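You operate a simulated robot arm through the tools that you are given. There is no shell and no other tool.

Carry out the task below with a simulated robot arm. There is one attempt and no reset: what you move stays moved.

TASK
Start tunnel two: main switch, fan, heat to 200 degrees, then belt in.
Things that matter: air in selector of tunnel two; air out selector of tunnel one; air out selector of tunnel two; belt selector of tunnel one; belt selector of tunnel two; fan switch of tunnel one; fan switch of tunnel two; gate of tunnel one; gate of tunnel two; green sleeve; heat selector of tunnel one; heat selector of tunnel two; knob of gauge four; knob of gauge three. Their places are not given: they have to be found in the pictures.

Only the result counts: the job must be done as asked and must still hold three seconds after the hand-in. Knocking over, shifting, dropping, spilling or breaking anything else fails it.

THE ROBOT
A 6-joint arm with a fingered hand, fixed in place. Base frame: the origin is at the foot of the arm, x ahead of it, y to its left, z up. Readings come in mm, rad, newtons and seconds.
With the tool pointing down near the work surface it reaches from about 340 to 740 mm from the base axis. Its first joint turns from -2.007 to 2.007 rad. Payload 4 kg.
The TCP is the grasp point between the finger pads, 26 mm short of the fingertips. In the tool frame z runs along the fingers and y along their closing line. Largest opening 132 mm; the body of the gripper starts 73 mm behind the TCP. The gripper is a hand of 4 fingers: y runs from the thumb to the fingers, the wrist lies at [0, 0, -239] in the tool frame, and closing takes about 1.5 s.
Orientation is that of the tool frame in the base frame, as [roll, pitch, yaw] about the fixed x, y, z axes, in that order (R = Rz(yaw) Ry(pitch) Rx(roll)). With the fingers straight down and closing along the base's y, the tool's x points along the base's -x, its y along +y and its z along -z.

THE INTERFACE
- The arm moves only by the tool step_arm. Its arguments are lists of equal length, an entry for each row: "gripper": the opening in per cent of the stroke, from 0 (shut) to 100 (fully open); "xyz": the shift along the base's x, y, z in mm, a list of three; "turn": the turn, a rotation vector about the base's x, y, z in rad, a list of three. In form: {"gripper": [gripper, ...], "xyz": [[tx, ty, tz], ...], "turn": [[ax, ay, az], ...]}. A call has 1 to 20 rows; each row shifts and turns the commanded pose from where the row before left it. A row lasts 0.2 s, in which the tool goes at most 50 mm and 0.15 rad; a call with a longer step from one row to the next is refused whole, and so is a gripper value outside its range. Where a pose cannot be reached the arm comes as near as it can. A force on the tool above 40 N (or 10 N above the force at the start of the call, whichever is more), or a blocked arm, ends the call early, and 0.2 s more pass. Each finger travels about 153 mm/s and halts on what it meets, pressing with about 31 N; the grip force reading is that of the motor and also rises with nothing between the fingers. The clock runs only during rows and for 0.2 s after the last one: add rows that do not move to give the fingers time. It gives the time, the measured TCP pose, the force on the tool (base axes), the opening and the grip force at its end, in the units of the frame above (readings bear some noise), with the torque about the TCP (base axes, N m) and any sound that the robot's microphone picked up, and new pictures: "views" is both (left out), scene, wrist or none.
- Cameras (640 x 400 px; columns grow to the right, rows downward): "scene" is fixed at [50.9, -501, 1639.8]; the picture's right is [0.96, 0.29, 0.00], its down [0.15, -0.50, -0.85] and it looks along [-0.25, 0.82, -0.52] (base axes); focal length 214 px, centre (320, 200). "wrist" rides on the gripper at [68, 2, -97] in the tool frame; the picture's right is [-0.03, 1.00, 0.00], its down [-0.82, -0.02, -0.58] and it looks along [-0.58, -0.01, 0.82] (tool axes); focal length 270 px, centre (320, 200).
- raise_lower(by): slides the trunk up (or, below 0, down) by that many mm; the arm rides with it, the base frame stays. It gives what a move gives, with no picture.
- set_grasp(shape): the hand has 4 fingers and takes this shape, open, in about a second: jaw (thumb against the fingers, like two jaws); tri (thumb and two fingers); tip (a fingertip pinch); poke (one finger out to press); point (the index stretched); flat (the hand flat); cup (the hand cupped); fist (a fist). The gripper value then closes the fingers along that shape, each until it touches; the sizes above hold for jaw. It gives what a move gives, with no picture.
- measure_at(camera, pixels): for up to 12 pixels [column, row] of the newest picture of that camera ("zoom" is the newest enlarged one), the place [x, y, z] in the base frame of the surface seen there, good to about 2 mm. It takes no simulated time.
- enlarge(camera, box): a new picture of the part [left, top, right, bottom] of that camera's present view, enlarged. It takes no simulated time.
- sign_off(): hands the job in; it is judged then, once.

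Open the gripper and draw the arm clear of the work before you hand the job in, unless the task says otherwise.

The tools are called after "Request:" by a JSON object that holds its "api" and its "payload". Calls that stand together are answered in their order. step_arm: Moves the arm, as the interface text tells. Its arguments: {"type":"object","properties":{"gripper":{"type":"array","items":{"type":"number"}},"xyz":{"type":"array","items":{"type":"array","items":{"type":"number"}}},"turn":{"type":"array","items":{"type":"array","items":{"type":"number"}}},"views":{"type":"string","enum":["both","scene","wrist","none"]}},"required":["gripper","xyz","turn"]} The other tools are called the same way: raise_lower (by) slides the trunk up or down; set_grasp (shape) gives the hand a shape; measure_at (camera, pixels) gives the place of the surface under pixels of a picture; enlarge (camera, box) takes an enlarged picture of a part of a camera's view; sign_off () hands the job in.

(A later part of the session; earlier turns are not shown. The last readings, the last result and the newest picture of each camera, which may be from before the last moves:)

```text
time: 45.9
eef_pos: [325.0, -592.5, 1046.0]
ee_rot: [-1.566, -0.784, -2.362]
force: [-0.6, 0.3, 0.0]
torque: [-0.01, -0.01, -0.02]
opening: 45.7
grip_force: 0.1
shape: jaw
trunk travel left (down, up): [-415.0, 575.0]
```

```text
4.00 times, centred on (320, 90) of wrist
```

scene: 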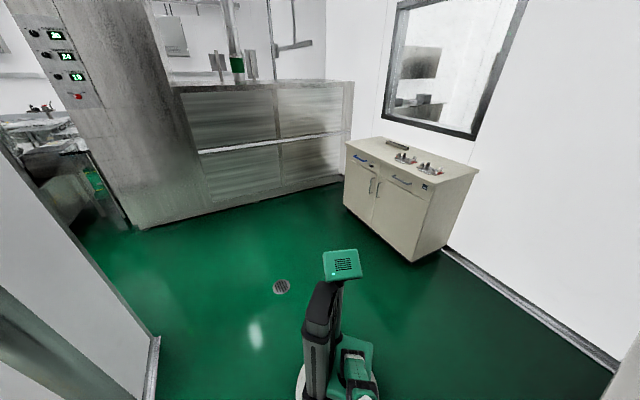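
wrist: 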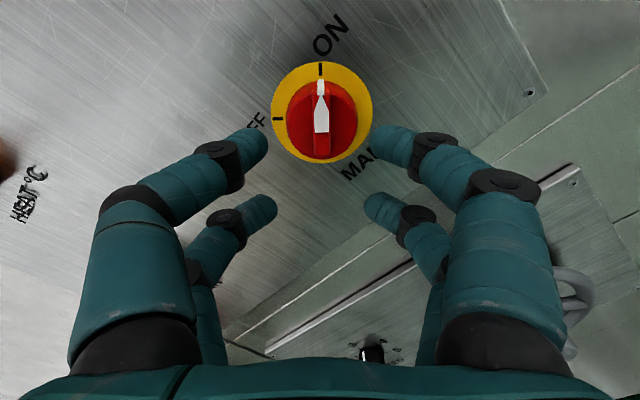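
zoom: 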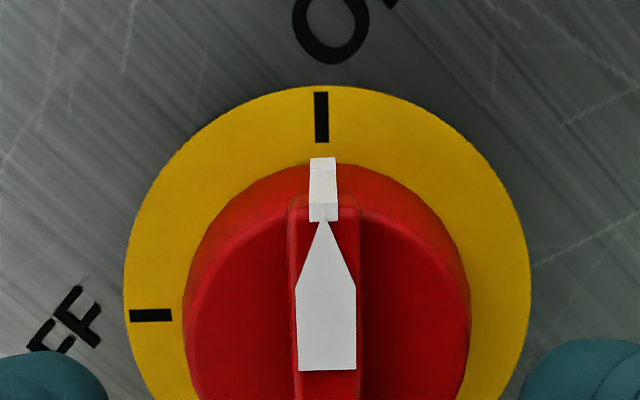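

The call was refused because row 11's turn was slightly too big; I resend with the roll spread over 12 rows.

Request:
{"api": "step_arm", "payload": {"gripper": [35, 35, 35, 35, 35, 35, 35, 35, 35, 35, 35, 35, 35], "xyz": [[33, 33, 0], [33, 33, 0], [33, 33, 0], [33, 33, 1], [33, 33, 1], [0, 0, 0], [0, 0, 0], [0, 0, 0], [0, 0, 0], [0, 0, 0], [0, 0, 0], [0, 0, 0], [0, 0, 0]], "turn": [[-0.0926, 0.0926, 0], [-0.0926, 0.0926, 0], [-0.0926, 0.0926, 0], [-0.0926, 0.0926, 0], [-0.0926, 0.0926, 0], [-0.0926, 0.0926, 0], [-0.0926, 0.0926, 0], [-0.0926, 0.0926, 0], [-0.0926, 0.0926, 0], [-0.0926, 0.0926, 0], [-0.0926, 0.0926, 0], [-0.0926, 0.0926, 0], [0, 0, 0]], "views": "wrist"}}

Request:
{"api": "enlarge", "payload": {"camera": "wrist", "box": [240, 50, 400, 170]}}

```text
time: 48.7
eef_pos: [472.6, -444.6, 1056.6]
ee_rot: [1.569, -0.783, 0.792]
force: [-0.2, -0.2, -1.4]
torque: [0.01, 0.01, -0.03]
opening: 45.6
grip_force: 0.1
shape: jaw
out of reach, approached as far as the arm can: row 5, 6
trunk travel left (down, up): [-415.0, 575.0]
```

wrist: 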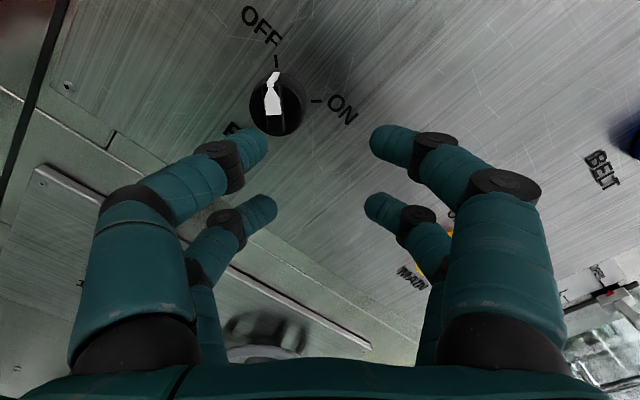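

```text
3.33 times, centred on (320, 110) of wrist
```

zoom: 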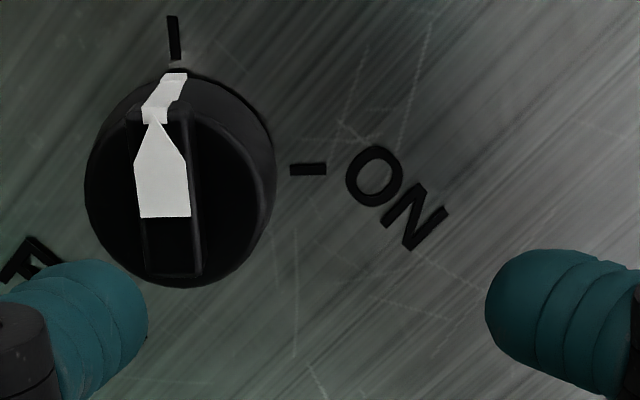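

FAN's knob is visible at (277,100), still slightly to the left; the arm touched an inner limit, which should ease nearer the panel. I measure the knob.

Request:
{"api": "measure_at", "payload": {"camera": "zoom", "pixels": [[155, 195], [160, 245], [160, 170], [110, 200], [230, 200], [160, 290], [90, 180], [175, 60], [310, 168], [145, 255], [178, 255], [185, 150]]}}

```text
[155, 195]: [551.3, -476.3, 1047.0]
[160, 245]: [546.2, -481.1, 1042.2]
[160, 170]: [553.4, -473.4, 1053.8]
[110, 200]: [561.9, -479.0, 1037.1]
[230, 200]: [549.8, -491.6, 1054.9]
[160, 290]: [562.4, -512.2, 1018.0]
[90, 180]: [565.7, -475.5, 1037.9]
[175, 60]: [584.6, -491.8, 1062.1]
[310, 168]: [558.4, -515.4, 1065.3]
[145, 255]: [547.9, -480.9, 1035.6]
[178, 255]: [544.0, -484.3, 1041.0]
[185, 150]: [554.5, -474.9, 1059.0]
```

FAN's axis is about u≈48.5, z≈1046, ridge top again at d≈726.5. I move diagonally forward and sideways to 40 mm short of it.

Request:
{"api": "step_arm", "payload": {"gripper": [30, 25, 22, 22, 22], "xyz": [[16, -3, -4], [16, -2, -4], [16, -2, -3], [0, 0, 0], [0, 0, 0]], "turn": [[0, 0, 0], [0, 0, 0], [0, 0, 0], [0, 0, 0], [0, 0, 0]], "views": "wrist"}}

Request:
{"api": "enlarge", "payload": {"camera": "wrist", "box": [240, 70, 400, 190]}}

```text
time: 49.9
eef_pos: [503.8, -470.3, 1053.8]
ee_rot: [1.57, -0.786, 0.795]
force: [-0.7, 0.8, 0.1]
torque: [-0.01, -0.01, 0.03]
opening: 29.4
grip_force: 0.1
shape: jaw
out of reach, approached as far as the arm can: row 1, 2, 3
trunk travel left (down, up): [-415.0, 575.0]
```

wrist: 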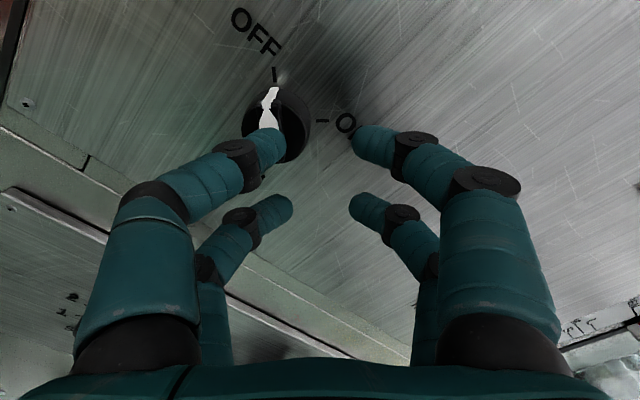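

```text
3.33 times, centred on (320, 130) of wrist
```

zoom: 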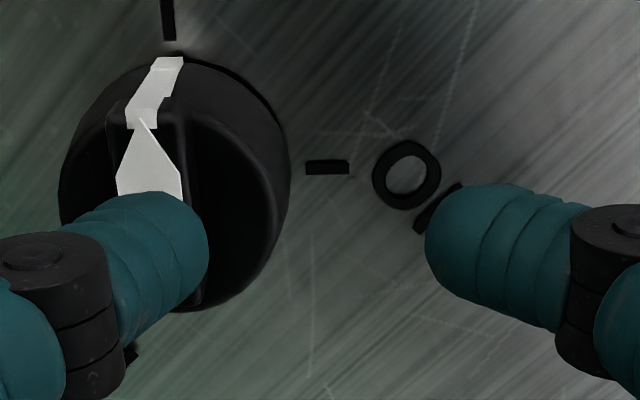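

The arm is blocked sideways at u≈24, most likely at a wrist singularity where forearm and hand line up. I back off, lower the trunk 140 mm so the forearm slopes upward, and then raise the hand again.

Request:
{"api": "step_arm", "payload": {"gripper": [22, 22], "xyz": [[-28, 2, 0], [-20, 2, 0]], "turn": [[0, 0, 0], [0, 0, 0]], "views": "none"}}

Request:
{"api": "raise_lower", "payload": {"by": -140}}

Request:
{"api": "step_arm", "payload": {"gripper": [30, 30, 30, 30, 30], "xyz": [[0, 0, 30], [0, 0, 30], [0, 0, 30], [0, 0, 30], [0, 0, 0]], "turn": [[0, 0, 0], [0, 0, 0], [0, 0, 0], [0, 0, 0], [0, 0, 0]], "views": "wrist"}}

```text
time: 50.5
eef_pos: [456.8, -468.0, 1053.9]
ee_rot: [1.567, -0.786, 0.791]
force: [0.2, -0.5, 0.8]
torque: [-0.01, -0.03, -0.01]
opening: 29.4
grip_force: 0.0
shape: jaw
trunk travel left (down, up): [-415.0, 575.0]
```

```text
time: 52.2
eef_pos: [456.9, -468.2, 913.3]
ee_rot: [1.567, -0.784, 0.79]
force: [0.3, -1.1, 0.4]
torque: [-0.02, 0.01, -0.01]
opening: 29.1
grip_force: 0.1
shape: jaw
trunk travel left (down, up): [-275.0, 715.0]
```

```text
time: 53.4
eef_pos: [454.9, -467.8, 1036.0]
ee_rot: [1.567, -0.787, 0.791]
force: [-0.9, 0.1, 0.3]
torque: [0.01, 0.04, 0.05]
opening: 39.2
grip_force: 0.0
shape: jaw
trunk travel left (down, up): [-275.0, 715.0]
```

wrist: 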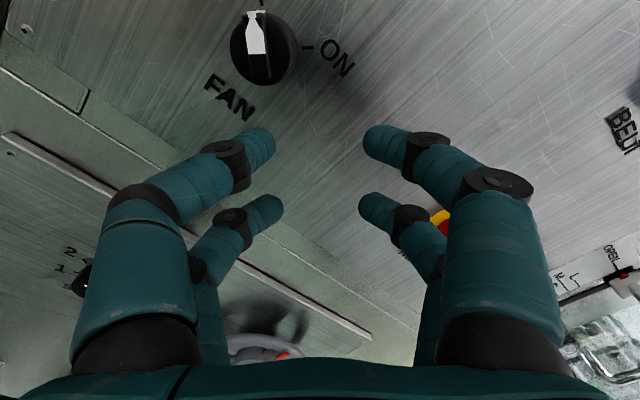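

No limits were hit here. I shift sideways to FAN's axis at d≈660.

Request:
{"api": "step_arm", "payload": {"gripper": [30, 30, 30, 30], "xyz": [[16, 12, 4], [15, 12, 3], [15, 11, 3], [0, 0, 0]], "turn": [[0, 0, 0], [0, 0, 0], [0, 0, 0], [0, 0, 0]], "views": "wrist"}}

Request:
{"api": "enlarge", "payload": {"camera": "wrist", "box": [240, 50, 400, 170]}}

```text
time: 54.4
eef_pos: [501.8, -432.1, 1045.1]
ee_rot: [1.568, -0.786, 0.791]
force: [0.4, -0.3, 1.2]
torque: [-0.02, 0.01, -0.02]
opening: 39.2
grip_force: 0.0
shape: jaw
trunk travel left (down, up): [-275.0, 715.0]
```

wrist: 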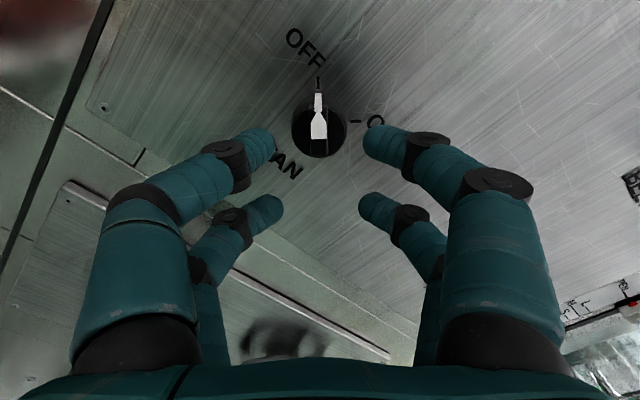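

```text
3.33 times, centred on (320, 110) of wrist
```

zoom: 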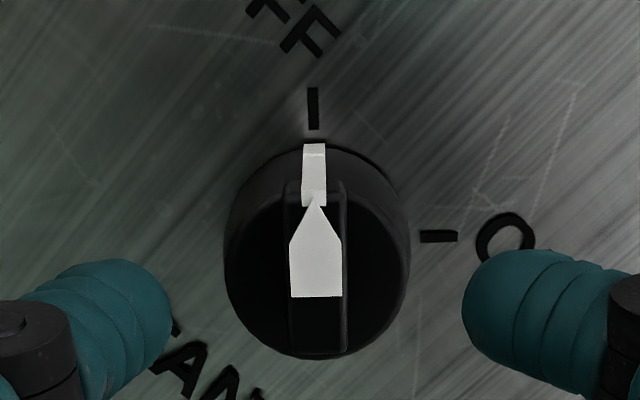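

The FAN knob is centred between the fingers. I check its exact axis quickly.

Request:
{"api": "measure_at", "payload": {"camera": "zoom", "pixels": [[316, 200], [316, 265], [316, 320], [316, 345], [265, 270], [370, 270], [316, 225], [240, 270], [388, 270]]}}

```text
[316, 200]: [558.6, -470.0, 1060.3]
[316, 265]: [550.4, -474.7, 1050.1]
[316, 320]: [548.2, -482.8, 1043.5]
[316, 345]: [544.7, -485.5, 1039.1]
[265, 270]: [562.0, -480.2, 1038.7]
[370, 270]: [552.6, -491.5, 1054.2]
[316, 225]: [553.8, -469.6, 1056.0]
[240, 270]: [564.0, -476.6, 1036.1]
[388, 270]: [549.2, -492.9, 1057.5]
```

The axis is u≈50, z≈1046.5, matching the TCP. I advance to ridge depth with a 29 mm opening.

Request:
{"api": "step_arm", "payload": {"gripper": [25, 22, 22, 22, 22, 22, 22], "xyz": [[9, -9, 1], [9, -9, 0], [5, -5, 0], [4, -4, 0], [4, -4, 0], [3, -3, 0], [0, 0, 0]], "turn": [[0, 0, 0], [0, 0, 0], [0, 0, 0], [0, 0, 0], [0, 0, 0], [0, 0, 0], [0, 0, 0]], "views": "wrist"}}

```text
time: 56.0
eef_pos: [535.9, -468.3, 1045.8]
ee_rot: [1.566, -0.786, 0.791]
force: [0.1, -0.2, -0.3]
torque: [-0.01, 0.01, -0.01]
opening: 29.4
grip_force: 0.1
shape: jaw
trunk travel left (down, up): [-275.0, 715.0]
```

wrist: 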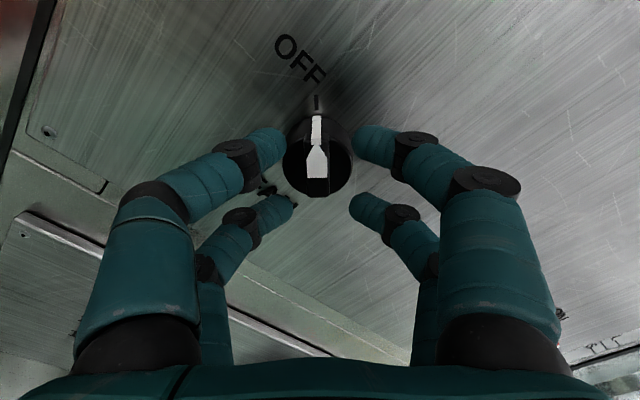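

TCP is about 2 mm short of the axis sideways; I nudge it and close on the ridge.

Request:
{"api": "step_arm", "payload": {"gripper": [22, 14, 8, 0, 0, 0, 0], "xyz": [[1.5, 1.5, 1.5], [0, 0, 0], [0, 0, 0], [0, 0, 0], [0, 0, 0], [0, 0, 0], [0, 0, 0]], "turn": [[0, 0, 0], [0, 0, 0], [0, 0, 0], [0, 0, 0], [0, 0, 0], [0, 0, 0], [0, 0, 0]], "views": "wrist"}}

Request:
{"api": "enlarge", "payload": {"camera": "wrist", "box": [240, 60, 400, 220]}}

```text
time: 57.6
eef_pos: [537.6, -465.2, 1046.3]
ee_rot: [1.571, -0.787, 0.785]
force: [-5.8, -5.0, -5.6]
torque: [0.06, 0.06, -0.12]
opening: 5.0
grip_force: 30.9
shape: jaw
trunk travel left (down, up): [-275.0, 715.0]
```

wrist: 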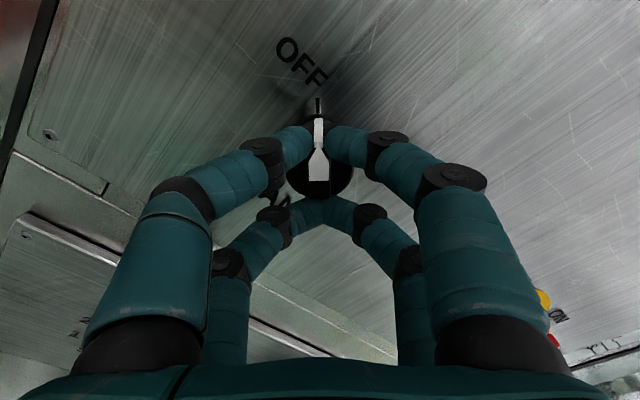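

```text
2.50 times, centred on (320, 140) of wrist
```

zoom: 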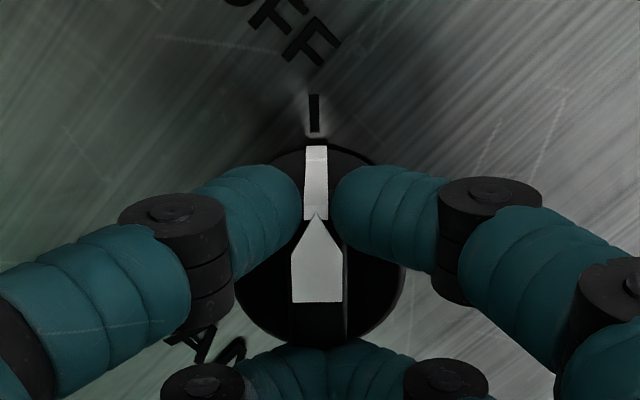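

The upper finger pair holds the ridge; the lower pair closed just past its end. I turn 45° clockwise and check that the knob follows.

Request:
{"api": "step_arm", "payload": {"gripper": [0, 0, 0, 0, 0, 0, 0], "xyz": [[0, 0, 0], [0, 0, 0], [0, 0, 0], [0, 0, 0], [0, 0, 0], [0, 0, 0], [0, 0, 0]], "turn": [[0.0926, -0.0926, 0], [0.0926, -0.0926, 0], [0.0926, -0.0926, 0], [0.0926, -0.0926, 0], [0.0926, -0.0926, 0], [0.0926, -0.0926, 0], [0, 0, 0]], "views": "wrist"}}

Request:
{"api": "enlarge", "payload": {"camera": "wrist", "box": [240, 60, 400, 220]}}

```text
time: 59.2
eef_pos: [537.2, -465.8, 1045.6]
ee_rot: [-1.205, -1.567, -2.72]
force: [-9.1, -2.0, -12.0]
torque: [0.1, 0.07, -0.18]
opening: 4.7
grip_force: 30.9
shape: jaw
trunk travel left (down, up): [-275.0, 715.0]
```

wrist: 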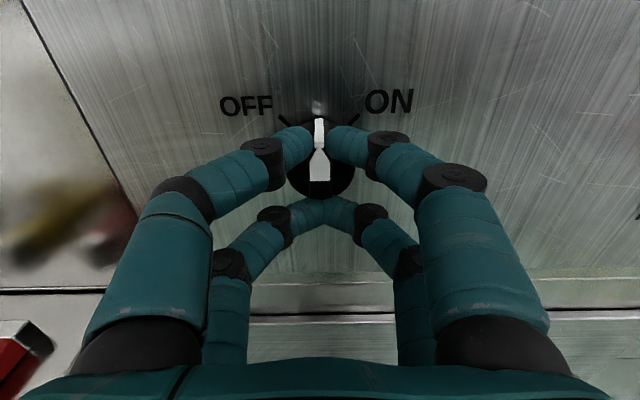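

```text
2.50 times, centred on (320, 140) of wrist
```

zoom: 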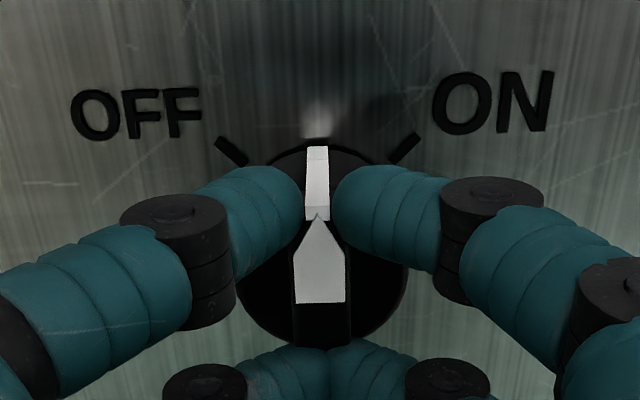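

The knob follows and points straight up between OFF and ON. I turn the remaining 45°.

Request:
{"api": "step_arm", "payload": {"gripper": [0, 0, 0, 0, 0, 0, 0], "xyz": [[0, 0, 0], [0, 0, 0], [0, 0, 0], [0, 0, 0], [0, 0, 0], [0, 0, 0], [0, 0, 0]], "turn": [[0.0926, -0.0926, 0], [0.0926, -0.0926, 0], [0.0926, -0.0926, 0], [0.0926, -0.0926, 0], [0.0926, -0.0926, 0], [0.0926, -0.0926, 0], [0, 0, 0]], "views": "wrist"}}

Request:
{"api": "enlarge", "payload": {"camera": "wrist", "box": [240, 60, 400, 220]}}

```text
time: 60.8
eef_pos: [537.4, -467.5, 1046.8]
ee_rot: [-1.57, -0.779, -2.359]
force: [-6.7, -1.5, -11.9]
torque: [0.17, 0.18, -0.17]
opening: 4.5
grip_force: 31.1
shape: jaw
trunk travel left (down, up): [-275.0, 715.0]
```

wrist: 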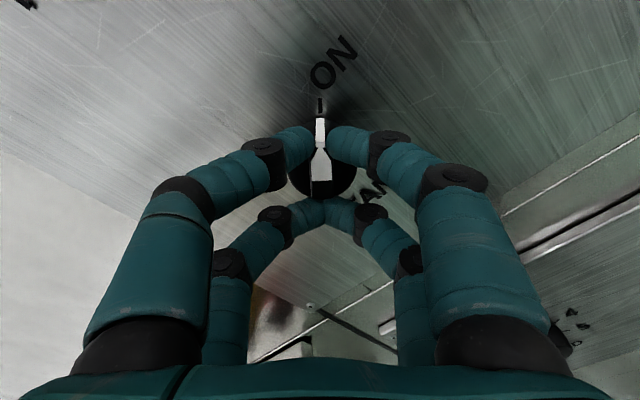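

```text
2.50 times, centred on (320, 140) of wrist
```

zoom: 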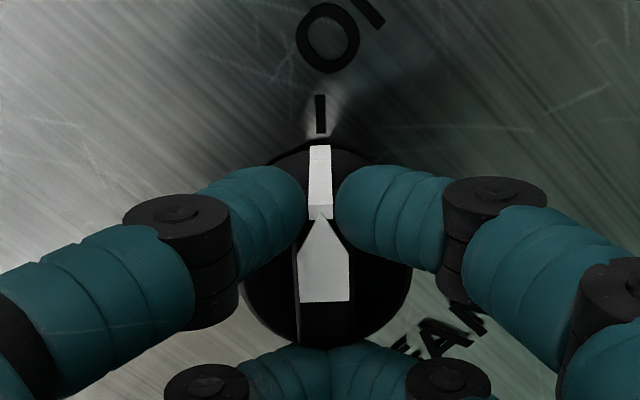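

FAN's pointer lines up with ON. I release and back off 58 mm, viewing the result.

Request:
{"api": "step_arm", "payload": {"gripper": [15, 22, 30, 30, 30, 30, 30, 30], "xyz": [[0, 0, 0], [0, 0, 0], [0, 0, 0], [-10, 10, 0], [-10, 10, 0], [-10, 10, 0], [-11, 11, 0], [0, 0, 0]], "turn": [[0, 0, 0], [0, 0, 0], [0, 0, 0], [0, 0, 0], [0, 0, 0], [0, 0, 0], [0, 0, 0], [0, 0, 0]], "views": "wrist"}}

Request:
{"api": "enlarge", "payload": {"camera": "wrist", "box": [240, 50, 400, 170]}}

```text
time: 62.6
eef_pos: [496.1, -422.9, 1045.5]
ee_rot: [-1.566, -0.784, -2.364]
force: [0.0, 0.2, -0.7]
torque: [0.01, -0.01, 0.02]
opening: 39.1
grip_force: 0.1
shape: jaw
trunk travel left (down, up): [-275.0, 715.0]
```

wrist: 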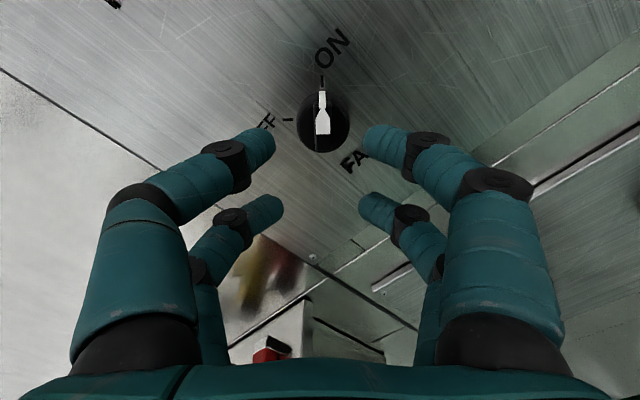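

```text
3.33 times, centred on (320, 110) of wrist
```

zoom: 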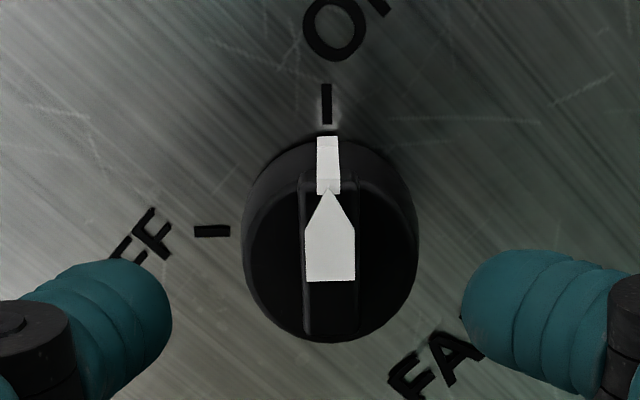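

FAN is ON. I raise the trunk 195 mm to HEAT's height and roll to an upright view to read its scale.

Request:
{"api": "raise_lower", "payload": {"by": 195}}

Request:
{"api": "step_arm", "payload": {"gripper": [30, 30, 30, 30, 30, 30, 30], "xyz": [[0, 0, 0], [0, 0, 0], [0, 0, 0], [0, 0, 0], [0, 0, 0], [0, 0, 0], [0, 0, 0]], "turn": [[-0.0926, 0.0926, 0], [-0.0926, 0.0926, 0], [-0.0926, 0.0926, 0], [-0.0926, 0.0926, 0], [-0.0926, 0.0926, 0], [-0.0926, 0.0926, 0], [0, 0, 0]], "views": "wrist"}}

Request:
{"api": "enlarge", "payload": {"camera": "wrist", "box": [220, 40, 420, 190]}}

```text
time: 64.7
eef_pos: [496.4, -423.7, 1240.7]
ee_rot: [-1.566, -0.783, -2.362]
force: [1.0, 0.2, -0.2]
torque: [-0.01, 0.0, 0.0]
opening: 39.2
grip_force: 0.0
shape: jaw
trunk travel left (down, up): [-470.0, 520.0]
```

```text
time: 66.3
eef_pos: [496.4, -424.2, 1242.7]
ee_rot: [0.064, -1.567, 2.29]
force: [1.3, -0.4, 0.4]
torque: [0.0, 0.01, -0.01]
opening: 39.5
grip_force: 0.0
shape: jaw
trunk travel left (down, up): [-470.0, 520.0]
```

wrist: 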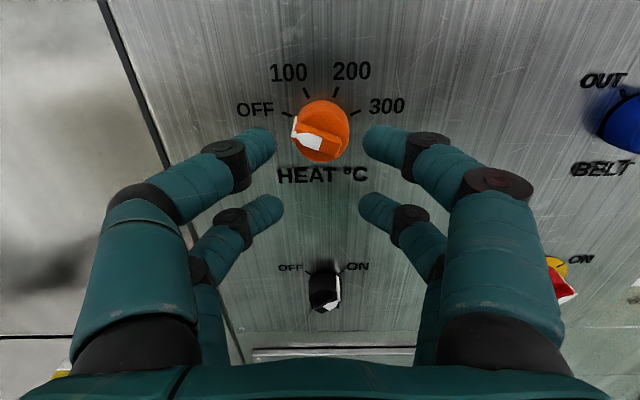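

```text
2.67 times, centred on (320, 115) of wrist
```

zoom: 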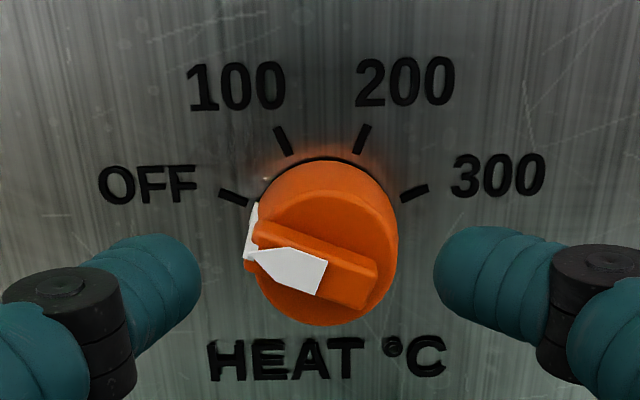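

HEAT's scale is clear: pointer at OFF, ticks for 100/200/300. I measure tick marks and knob to get the exact turning angles.

Request:
{"api": "measure_at", "payload": {"camera": "zoom", "pixels": [[222, 192], [244, 203], [277, 128], [290, 154], [369, 126], [357, 152], [427, 187], [403, 198], [270, 250], [300, 265], [340, 275], [365, 280]]}}

Request:
{"api": "measure_at", "payload": {"camera": "zoom", "pixels": [[275, 215], [320, 210], [370, 230], [300, 305], [390, 250], [262, 235], [350, 250]]}}

```text
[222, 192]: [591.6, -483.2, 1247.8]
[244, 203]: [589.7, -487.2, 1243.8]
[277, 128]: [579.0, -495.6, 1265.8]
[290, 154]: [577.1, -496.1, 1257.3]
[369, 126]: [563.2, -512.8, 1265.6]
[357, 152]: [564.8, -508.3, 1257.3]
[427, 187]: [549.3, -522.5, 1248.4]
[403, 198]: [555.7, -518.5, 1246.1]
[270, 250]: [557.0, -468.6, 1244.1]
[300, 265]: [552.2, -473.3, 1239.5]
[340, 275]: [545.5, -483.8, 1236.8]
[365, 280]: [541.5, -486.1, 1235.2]
```

```text
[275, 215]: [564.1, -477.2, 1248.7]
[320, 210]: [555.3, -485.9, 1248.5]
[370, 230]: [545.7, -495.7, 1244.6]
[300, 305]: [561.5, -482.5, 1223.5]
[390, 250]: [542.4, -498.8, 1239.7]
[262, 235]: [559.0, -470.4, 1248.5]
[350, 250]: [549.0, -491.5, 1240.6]
```

Ticks are 45° apart (OFF at 67.5° left, 200 at 22.5° right), so HEAT needs a 90° clockwise turn; axis u≈48, z≈1237.5. I roll to +112.5° so the fingers close across the ridge, and align.

Request:
{"api": "step_arm", "payload": {"gripper": [30, 30, 30, 30, 30, 30, 30, 30, 30, 30], "xyz": [[1, -2, -1], [1, -2, -1], [1, -2, -1], [1, -2, -1], [0, 0, 0], [0, 0, 0], [0, 0, 0], [0, 0, 0], [0, 0, 0], [0, 0, 0]], "turn": [[-0.0926, 0.0926, 0], [-0.0926, 0.0926, 0], [-0.0926, 0.0926, 0], [-0.0926, 0.0926, 0], [-0.0926, 0.0926, 0], [-0.0926, 0.0926, 0], [-0.0926, 0.0926, 0], [-0.0926, 0.0926, 0], [-0.0926, 0.0926, 0], [0, 0, 0]], "views": "wrist"}}

Request:
{"api": "enlarge", "payload": {"camera": "wrist", "box": [240, 50, 400, 170]}}

```text
time: 68.5
eef_pos: [499.7, -431.6, 1237.9]
ee_rot: [1.569, -0.392, 0.79]
force: [-0.5, -0.5, 0.0]
torque: [0.0, 0.0, 0.0]
opening: 39.1
grip_force: 0.1
shape: jaw
trunk travel left (down, up): [-470.0, 520.0]
```

wrist: 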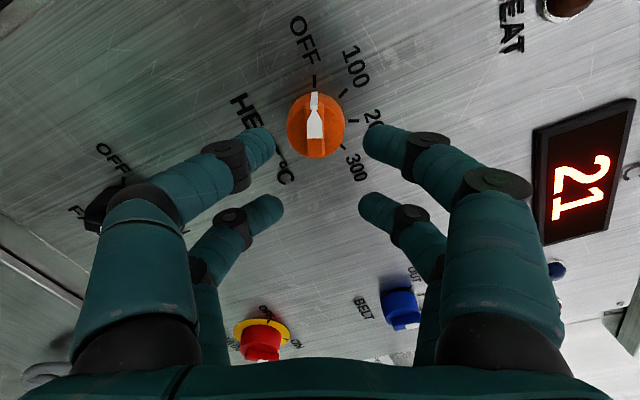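

```text
3.33 times, centred on (320, 110) of wrist
```

zoom: 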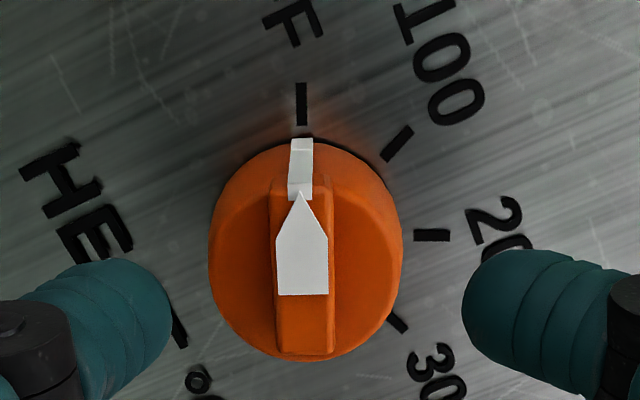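

The display now shows 21 °C, so the tunnel is powered. The ridge is ~2.5 mm left of centre, so I correct down slightly and advance to ridge depth.

Request:
{"api": "step_arm", "payload": {"gripper": [25, 22, 22, 22, 22, 22, 22], "xyz": [[10, -9, -1], [10, -9, -1], [5, -5, 0], [4, -4, 0], [4, -4, 0], [3.5, -3.5, 0], [0, 0, 0]], "turn": [[0, 0, 0], [0, 0, 0], [0, 0, 0], [0, 0, 0], [0, 0, 0], [0, 0, 0], [0, 0, 0]], "views": "wrist"}}

Request:
{"api": "enlarge", "payload": {"camera": "wrist", "box": [240, 60, 400, 220]}}

```text
time: 70.1
eef_pos: [536.4, -465.9, 1235.5]
ee_rot: [1.569, -0.393, 0.789]
force: [-0.4, -0.3, 0.2]
torque: [0.02, -0.01, 0.0]
opening: 29.5
grip_force: 0.0
shape: jaw
trunk travel left (down, up): [-470.0, 520.0]
```

wrist: 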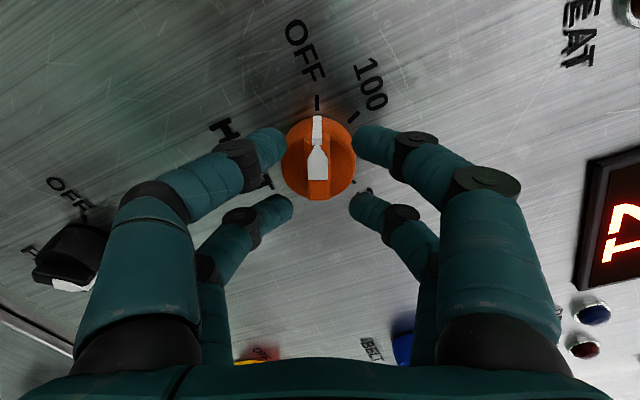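

```text
2.50 times, centred on (320, 140) of wrist
```

zoom: 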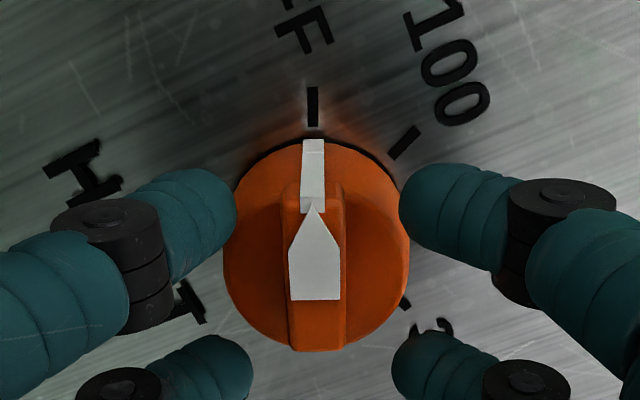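

Centred between the fingers with no contact. I close on the ridge.

Request:
{"api": "step_arm", "payload": {"gripper": [14, 8, 0, 0, 0, 0], "xyz": [[0, 0, 0], [0, 0, 0], [0, 0, 0], [0, 0, 0], [0, 0, 0], [0, 0, 0]], "turn": [[0, 0, 0], [0, 0, 0], [0, 0, 0], [0, 0, 0], [0, 0, 0], [0, 0, 0]], "views": "wrist"}}

Request:
{"api": "enlarge", "payload": {"camera": "wrist", "box": [240, 60, 400, 220]}}

```text
time: 71.5
eef_pos: [536.5, -466.8, 1235.0]
ee_rot: [1.571, -0.393, 0.786]
force: [-6.5, -2.8, -6.7]
torque: [0.06, 0.03, -0.33]
opening: 5.1
grip_force: 31.3
shape: jaw
trunk travel left (down, up): [-470.0, 520.0]
```

wrist: 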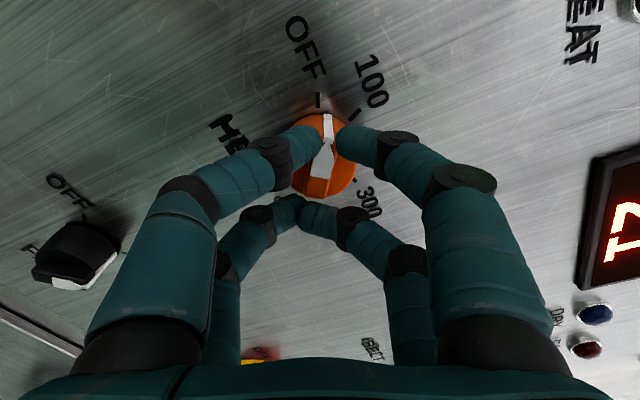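

```text
2.50 times, centred on (320, 140) of wrist
```

zoom: 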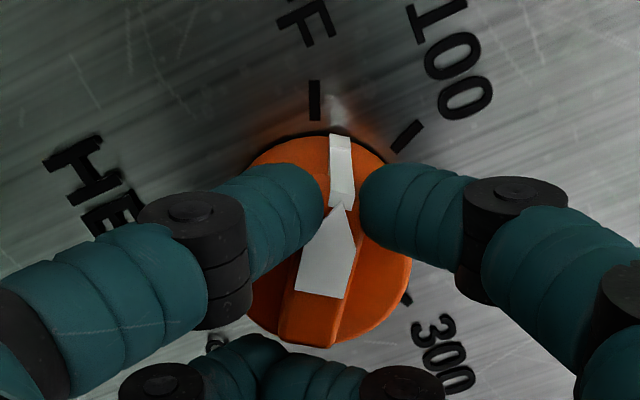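

While closing, the light knob got nudged about 8–10° clockwise, and the upper pair holds the pointer end. I turn 45° clockwise and check.

Request:
{"api": "step_arm", "payload": {"gripper": [0, 0, 0, 0, 0, 0, 0], "xyz": [[0, 0, 0], [0, 0, 0], [0, 0, 0], [0, 0, 0], [0, 0, 0], [0, 0, 0], [0, 0, 0]], "turn": [[0.0926, -0.0926, 0], [0.0926, -0.0926, 0], [0.0926, -0.0926, 0], [0.0926, -0.0926, 0], [0.0926, -0.0926, 0], [0.0926, -0.0926, 0], [0, 0, 0]], "views": "wrist"}}

Request:
{"api": "enlarge", "payload": {"camera": "wrist", "box": [240, 60, 400, 220]}}

```text
time: 73.1
eef_pos: [537.7, -466.8, 1234.5]
ee_rot: [1.569, -1.181, 0.789]
force: [-7.6, 3.0, -14.8]
torque: [0.28, 0.3, -0.22]
opening: 5.3
grip_force: 31.2
shape: jaw
trunk travel left (down, up): [-470.0, 520.0]
```

wrist: 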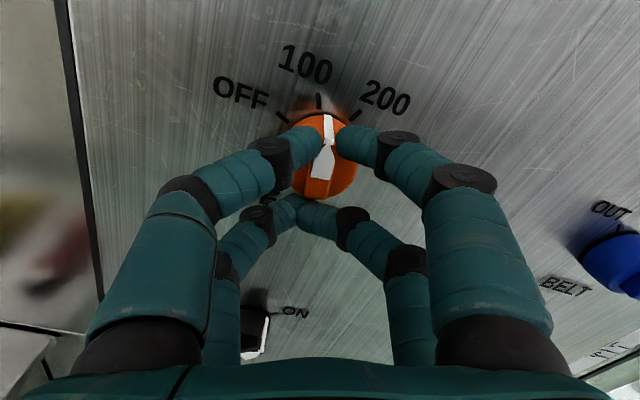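

```text
2.50 times, centred on (320, 140) of wrist
```

zoom: 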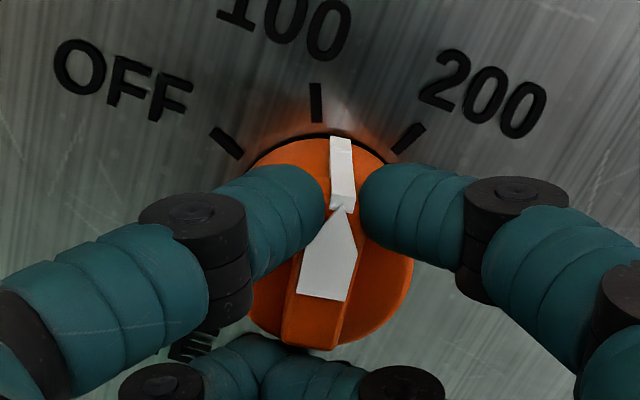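

The knob follows, now roughly 10° past 100. I turn about 36° more.

Request:
{"api": "step_arm", "payload": {"gripper": [0, 0, 0, 0, 0, 0], "xyz": [[0, 0, 0], [0, 0, 0], [0, 0, 0], [0, 0, 0], [0, 0, 0], [0, 0, 0]], "turn": [[0.0888, -0.0888, 0], [0.0888, -0.0888, 0], [0.0888, -0.0888, 0], [0.0888, -0.0888, 0], [0.0888, -0.0888, 0], [0, 0, 0]], "views": "wrist"}}

Request:
{"api": "enlarge", "payload": {"camera": "wrist", "box": [240, 60, 400, 220]}}

Request:
{"api": "measure_at", "payload": {"camera": "zoom", "pixels": [[340, 170], [341, 145], [335, 250], [320, 290], [300, 335], [315, 105], [320, 85]]}}

```text
time: 74.5
eef_pos: [538.1, -466.2, 1234.2]
ee_rot: [-1.559, -1.334, -2.366]
force: [0.4, 3.3, -12.1]
torque: [0.22, 0.24, -0.14]
opening: 5.4
grip_force: 31.4
shape: jaw
trunk travel left (down, up): [-470.0, 520.0]
```

wrist: 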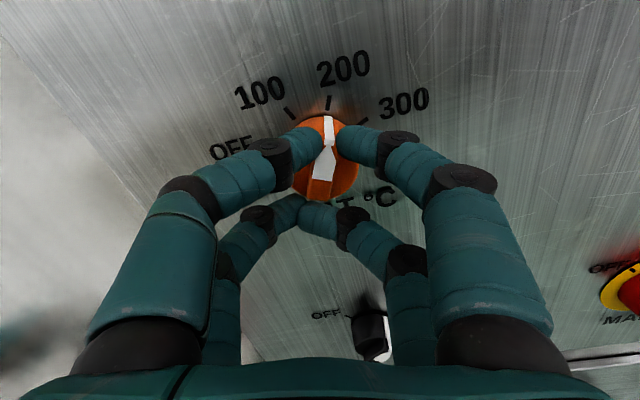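

```text
2.50 times, centred on (320, 140) of wrist
```

zoom: 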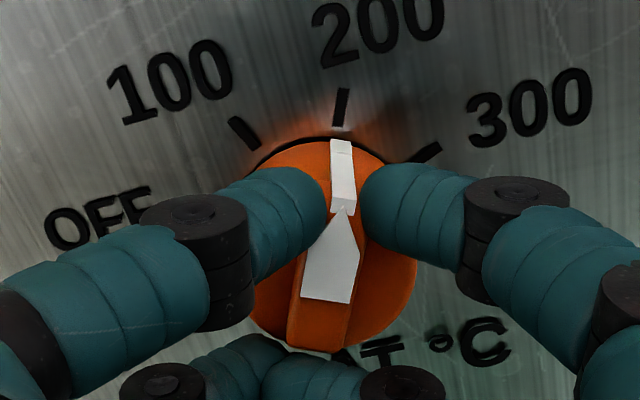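

```text
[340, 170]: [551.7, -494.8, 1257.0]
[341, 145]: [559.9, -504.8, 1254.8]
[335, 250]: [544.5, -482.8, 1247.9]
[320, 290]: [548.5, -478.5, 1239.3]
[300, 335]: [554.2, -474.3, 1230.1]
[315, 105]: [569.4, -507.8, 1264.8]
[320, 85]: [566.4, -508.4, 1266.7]
```

The pointer is at about 200, perhaps a few degrees past. I release, back off and inspect before any correction.

Request:
{"api": "step_arm", "payload": {"gripper": [8, 15, 22, 30, 30, 30, 30, 30, 30], "xyz": [[0, 0, 0], [0, 0, 0], [0, 0, 0], [0, 0, 0], [-10, 10, 0], [-10, 10, 0], [-10, 10, 0], [-6, 6, 0], [0, 0, 0]], "turn": [[0, 0, 0], [0, 0, 0], [0, 0, 0], [0, 0, 0], [0, 0, 0], [0, 0, 0], [0, 0, 0], [0, 0, 0], [0, 0, 0]], "views": "wrist"}}

Request:
{"api": "enlarge", "payload": {"camera": "wrist", "box": [240, 50, 400, 170]}}

```text
time: 76.5
eef_pos: [500.2, -429.7, 1236.2]
ee_rot: [-1.553, -1.335, -2.372]
force: [0.5, -0.6, -0.1]
torque: [-0.02, -0.02, -0.04]
opening: 39.3
grip_force: 0.0
shape: jaw
trunk travel left (down, up): [-470.0, 520.0]
```

wrist: 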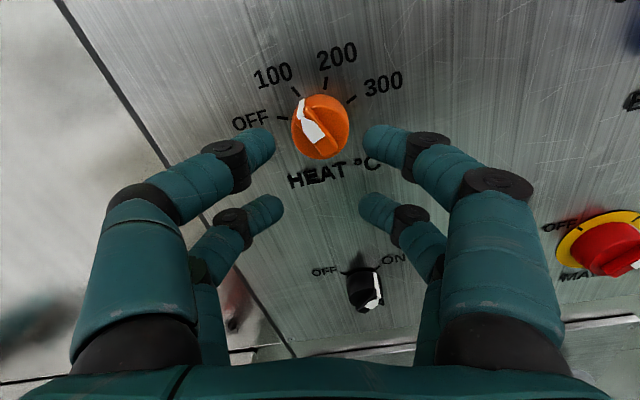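

```text
3.33 times, centred on (320, 110) of wrist
```

zoom: 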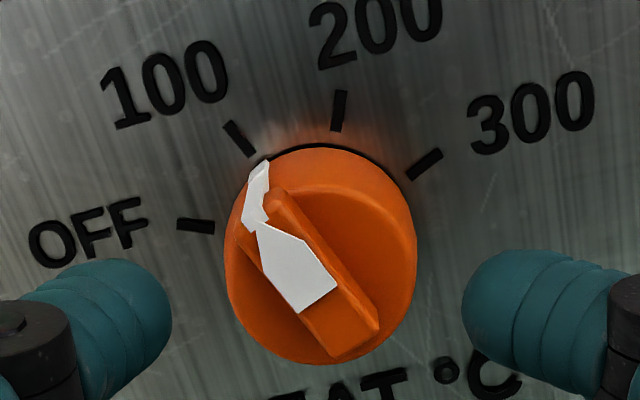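

On release the knob sprang back to 100: the lower-right finger had slipped past the ridge's back end and pushed it when opening. I back off a bit and try the "tip" pinch shape, which may suit this small knob better.

Request:
{"api": "step_arm", "payload": {"gripper": [30, 30], "xyz": [[-10, 10, 0], [0, 0, 0]], "turn": [[0, 0, 0], [0, 0, 0]], "views": "none"}}

Request:
{"api": "set_grasp", "payload": {"shape": "tip"}}

Request:
{"api": "step_arm", "payload": {"gripper": [60, 40, 30, 30, 30], "xyz": [[0, 0, 0], [0, 0, 0], [0, 0, 0], [0, 0, 0], [0, 0, 0]], "turn": [[0, 0, 0], [0, 0, 0], [0, 0, 0], [0, 0, 0], [0, 0, 0]], "views": "wrist"}}

```text
time: 77.1
eef_pos: [490.8, -419.9, 1234.3]
ee_rot: [-1.559, -1.332, -2.369]
force: [0.1, 0.7, 0.8]
torque: [0.02, 0.01, 0.02]
opening: 39.2
grip_force: 0.1
shape: jaw
trunk travel left (down, up): [-470.0, 520.0]
```

```text
time: 78.0
eef_pos: [491.2, -419.7, 1235.4]
ee_rot: [-1.558, -1.334, -2.369]
force: [1.2, -0.1, 0.2]
torque: [0.0, 0.01, 0.01]
opening: 131.9
grip_force: 0.1
shape: tip
trunk travel left (down, up): [-470.0, 520.0]
```

```text
time: 79.2
eef_pos: [491.4, -420.5, 1236.2]
ee_rot: [-1.557, -1.333, -2.371]
force: [0.3, 0.4, 0.2]
torque: [0.0, -0.01, 0.0]
opening: 39.7
grip_force: 0.1
shape: tip
trunk travel left (down, up): [-470.0, 520.0]
```

wrist: 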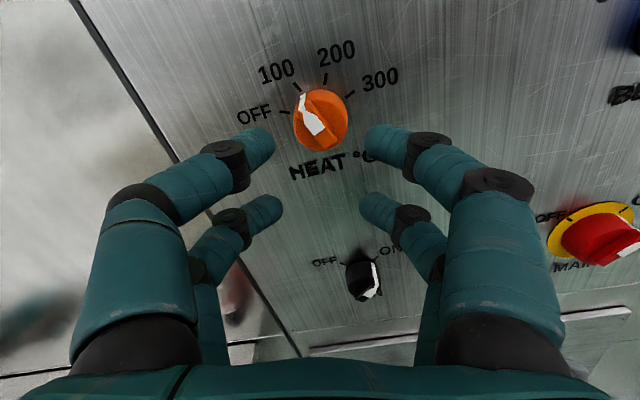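

"tip" looks the same as "jaw" in the picture. I try "tri".

Request:
{"api": "set_grasp", "payload": {"shape": "tri"}}

Request:
{"api": "step_arm", "payload": {"gripper": [60, 40, 30, 30, 30], "xyz": [[0, 0, 0], [0, 0, 0], [0, 0, 0], [0, 0, 0], [0, 0, 0]], "turn": [[0, 0, 0], [0, 0, 0], [0, 0, 0], [0, 0, 0], [0, 0, 0]], "views": "wrist"}}

```text
time: 80.1
eef_pos: [491.6, -420.0, 1235.4]
ee_rot: [-1.559, -1.335, -2.369]
force: [0.3, 0.1, 0.1]
torque: [0.02, -0.01, 0.0]
opening: 132.0
grip_force: 0.2
shape: tri
trunk travel left (down, up): [-470.0, 520.0]
```

```text
time: 81.3
eef_pos: [491.2, -420.6, 1235.1]
ee_rot: [-1.557, -1.334, -2.371]
force: [0.4, -0.7, 0.4]
torque: [0.01, -0.02, -0.02]
opening: 40.0
grip_force: 0.1
shape: tri
trunk travel left (down, up): [-470.0, 520.0]
```

wrist: 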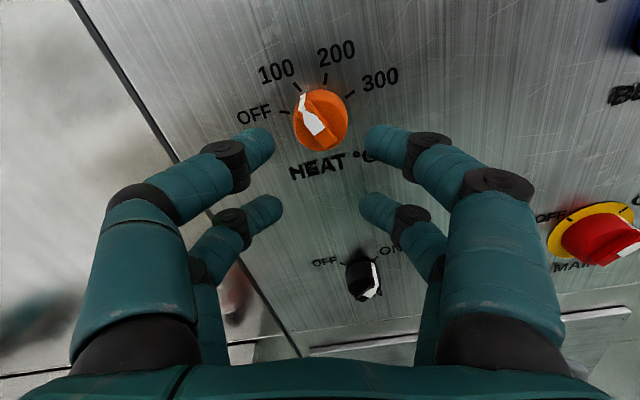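

All these shapes look alike, so I return to "jaw". Plan: grip the ridge (now at 100) with the hand shifted 4 mm toward the pointer so both finger pairs straddle it; I roll to +157.5° and advance part-way.

Request:
{"api": "set_grasp", "payload": {"shape": "jaw"}}

Request:
{"api": "step_arm", "payload": {"gripper": [60, 40, 30, 25, 22, 22, 22], "xyz": [[0, 0, 1], [0, 0, 1], [0, 0, 1], [10, -10, 1], [10, -10, 0], [10, -10, 0], [0, 0, 0]], "turn": [[-0.0888, 0.0888, 0], [-0.0888, 0.0888, 0], [-0.0888, 0.0888, 0], [-0.0888, 0.0888, 0], [-0.0888, 0.0888, 0], [0, 0, 0], [0, 0, 0]], "views": "wrist"}}

Request:
{"api": "enlarge", "payload": {"camera": "wrist", "box": [240, 60, 400, 220]}}

```text
time: 82.2
eef_pos: [491.1, -420.2, 1234.7]
ee_rot: [-1.556, -1.333, -2.371]
force: [-0.7, -0.3, -0.5]
torque: [-0.01, 0.01, -0.01]
opening: 131.8
grip_force: 0.1
shape: jaw
trunk travel left (down, up): [-470.0, 520.0]
```

```text
time: 83.8
eef_pos: [520.6, -451.0, 1239.6]
ee_rot: [1.563, -1.177, 0.795]
force: [0.3, 1.2, -0.3]
torque: [0.01, -0.03, 0.01]
opening: 29.1
grip_force: 0.0
shape: jaw
trunk travel left (down, up): [-470.0, 520.0]
```

wrist: 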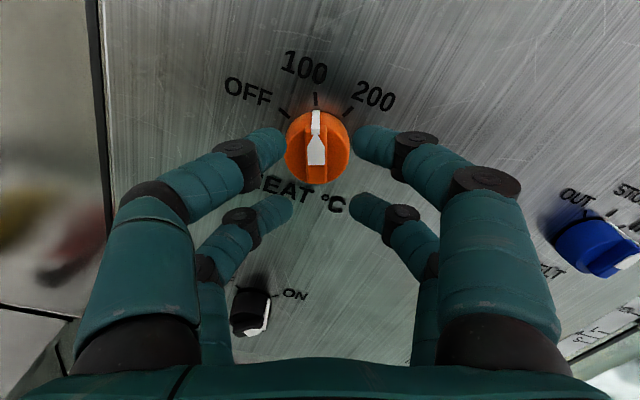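

```text
2.50 times, centred on (320, 140) of wrist
```

zoom: 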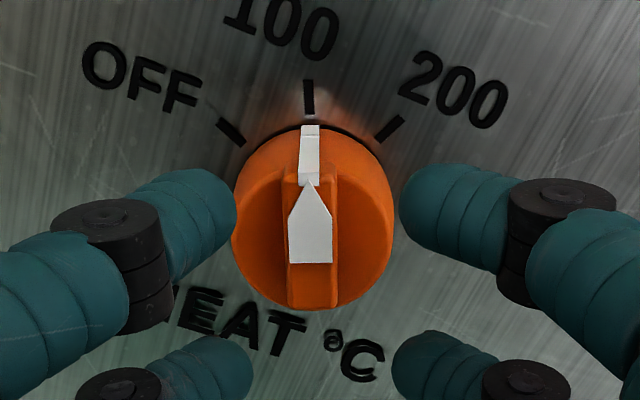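

The pointer sits exactly on 100 and the ridge is ~1 mm left of centre. I advance 22 mm with a small sideways correction and 4 mm more toward the pointer end.

Request:
{"api": "step_arm", "payload": {"gripper": [22, 22, 22, 22, 22], "xyz": [[3, 1, 3.2], [5, -5, 0], [5, -5, 0], [4.5, -4.5, 0], [0, 0, 0]], "turn": [[0, 0, 0], [0, 0, 0], [0, 0, 0], [0, 0, 0], [0, 0, 0]], "views": "wrist"}}

Request:
{"api": "enlarge", "payload": {"camera": "wrist", "box": [240, 60, 400, 220]}}

```text
time: 85.0
eef_pos: [537.7, -463.3, 1243.8]
ee_rot: [1.562, -1.179, 0.794]
force: [0.8, 0.8, 0.4]
torque: [0.01, 0.0, 0.01]
opening: 29.6
grip_force: 0.1
shape: jaw
trunk travel left (down, up): [-470.0, 520.0]
```

wrist: 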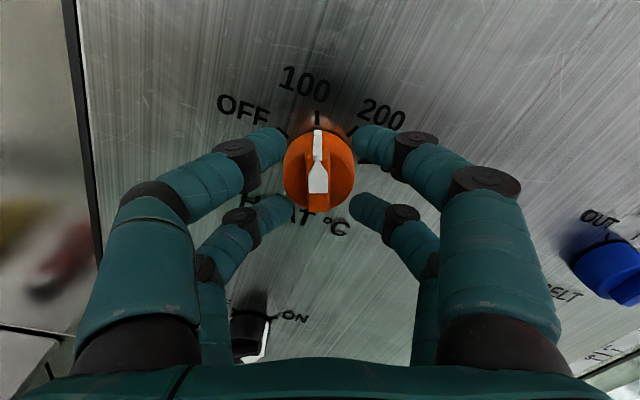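

```text
2.50 times, centred on (320, 140) of wrist
```

zoom: 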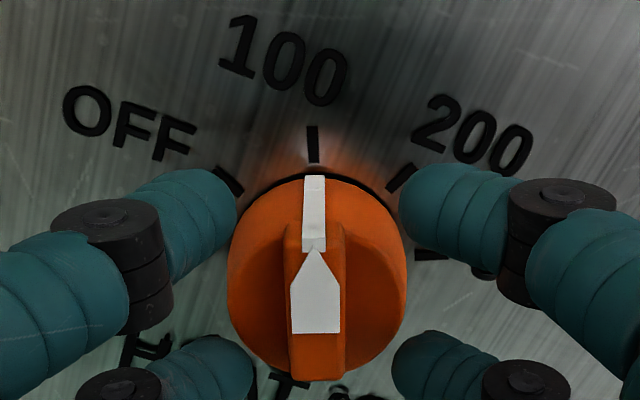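

The finger pairs are spaced just as far apart as the ridge is long, so straddling both ends is risky. I slide back 12 mm along the ridge so only the upper pair pinches near its middle and the lower pair clears the knob, as happened with FAN.

Request:
{"api": "step_arm", "payload": {"gripper": [22, 22, 22, 22], "xyz": [[-1.2, -1.2, -4], [-1.2, -1.2, -4], [-0.8, -0.8, -3.4], [0, 0, 0]], "turn": [[0, 0, 0], [0, 0, 0], [0, 0, 0], [0, 0, 0]], "views": "wrist"}}

Request:
{"api": "enlarge", "payload": {"camera": "wrist", "box": [240, 60, 400, 220]}}

```text
time: 86.0
eef_pos: [535.1, -467.3, 1229.8]
ee_rot: [1.561, -1.179, 0.795]
force: [-0.1, 0.2, -0.5]
torque: [0.01, 0.02, 0.0]
opening: 29.4
grip_force: 0.1
shape: jaw
trunk travel left (down, up): [-470.0, 520.0]
```

wrist: 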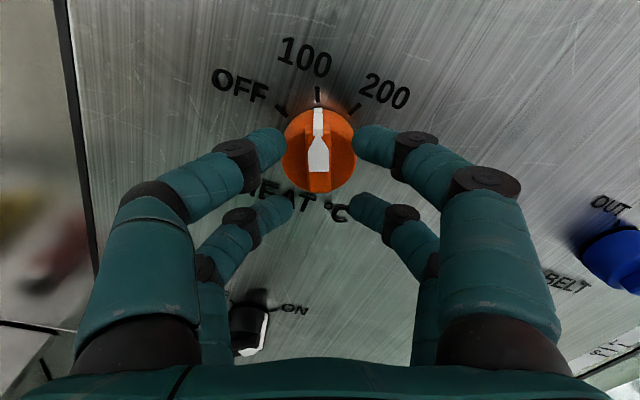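

```text
2.50 times, centred on (320, 140) of wrist
```

zoom: 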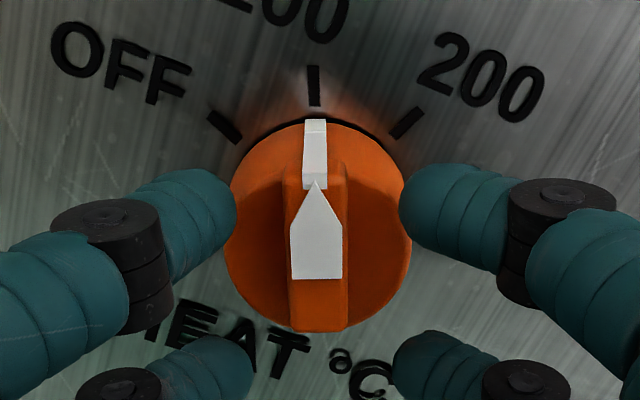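

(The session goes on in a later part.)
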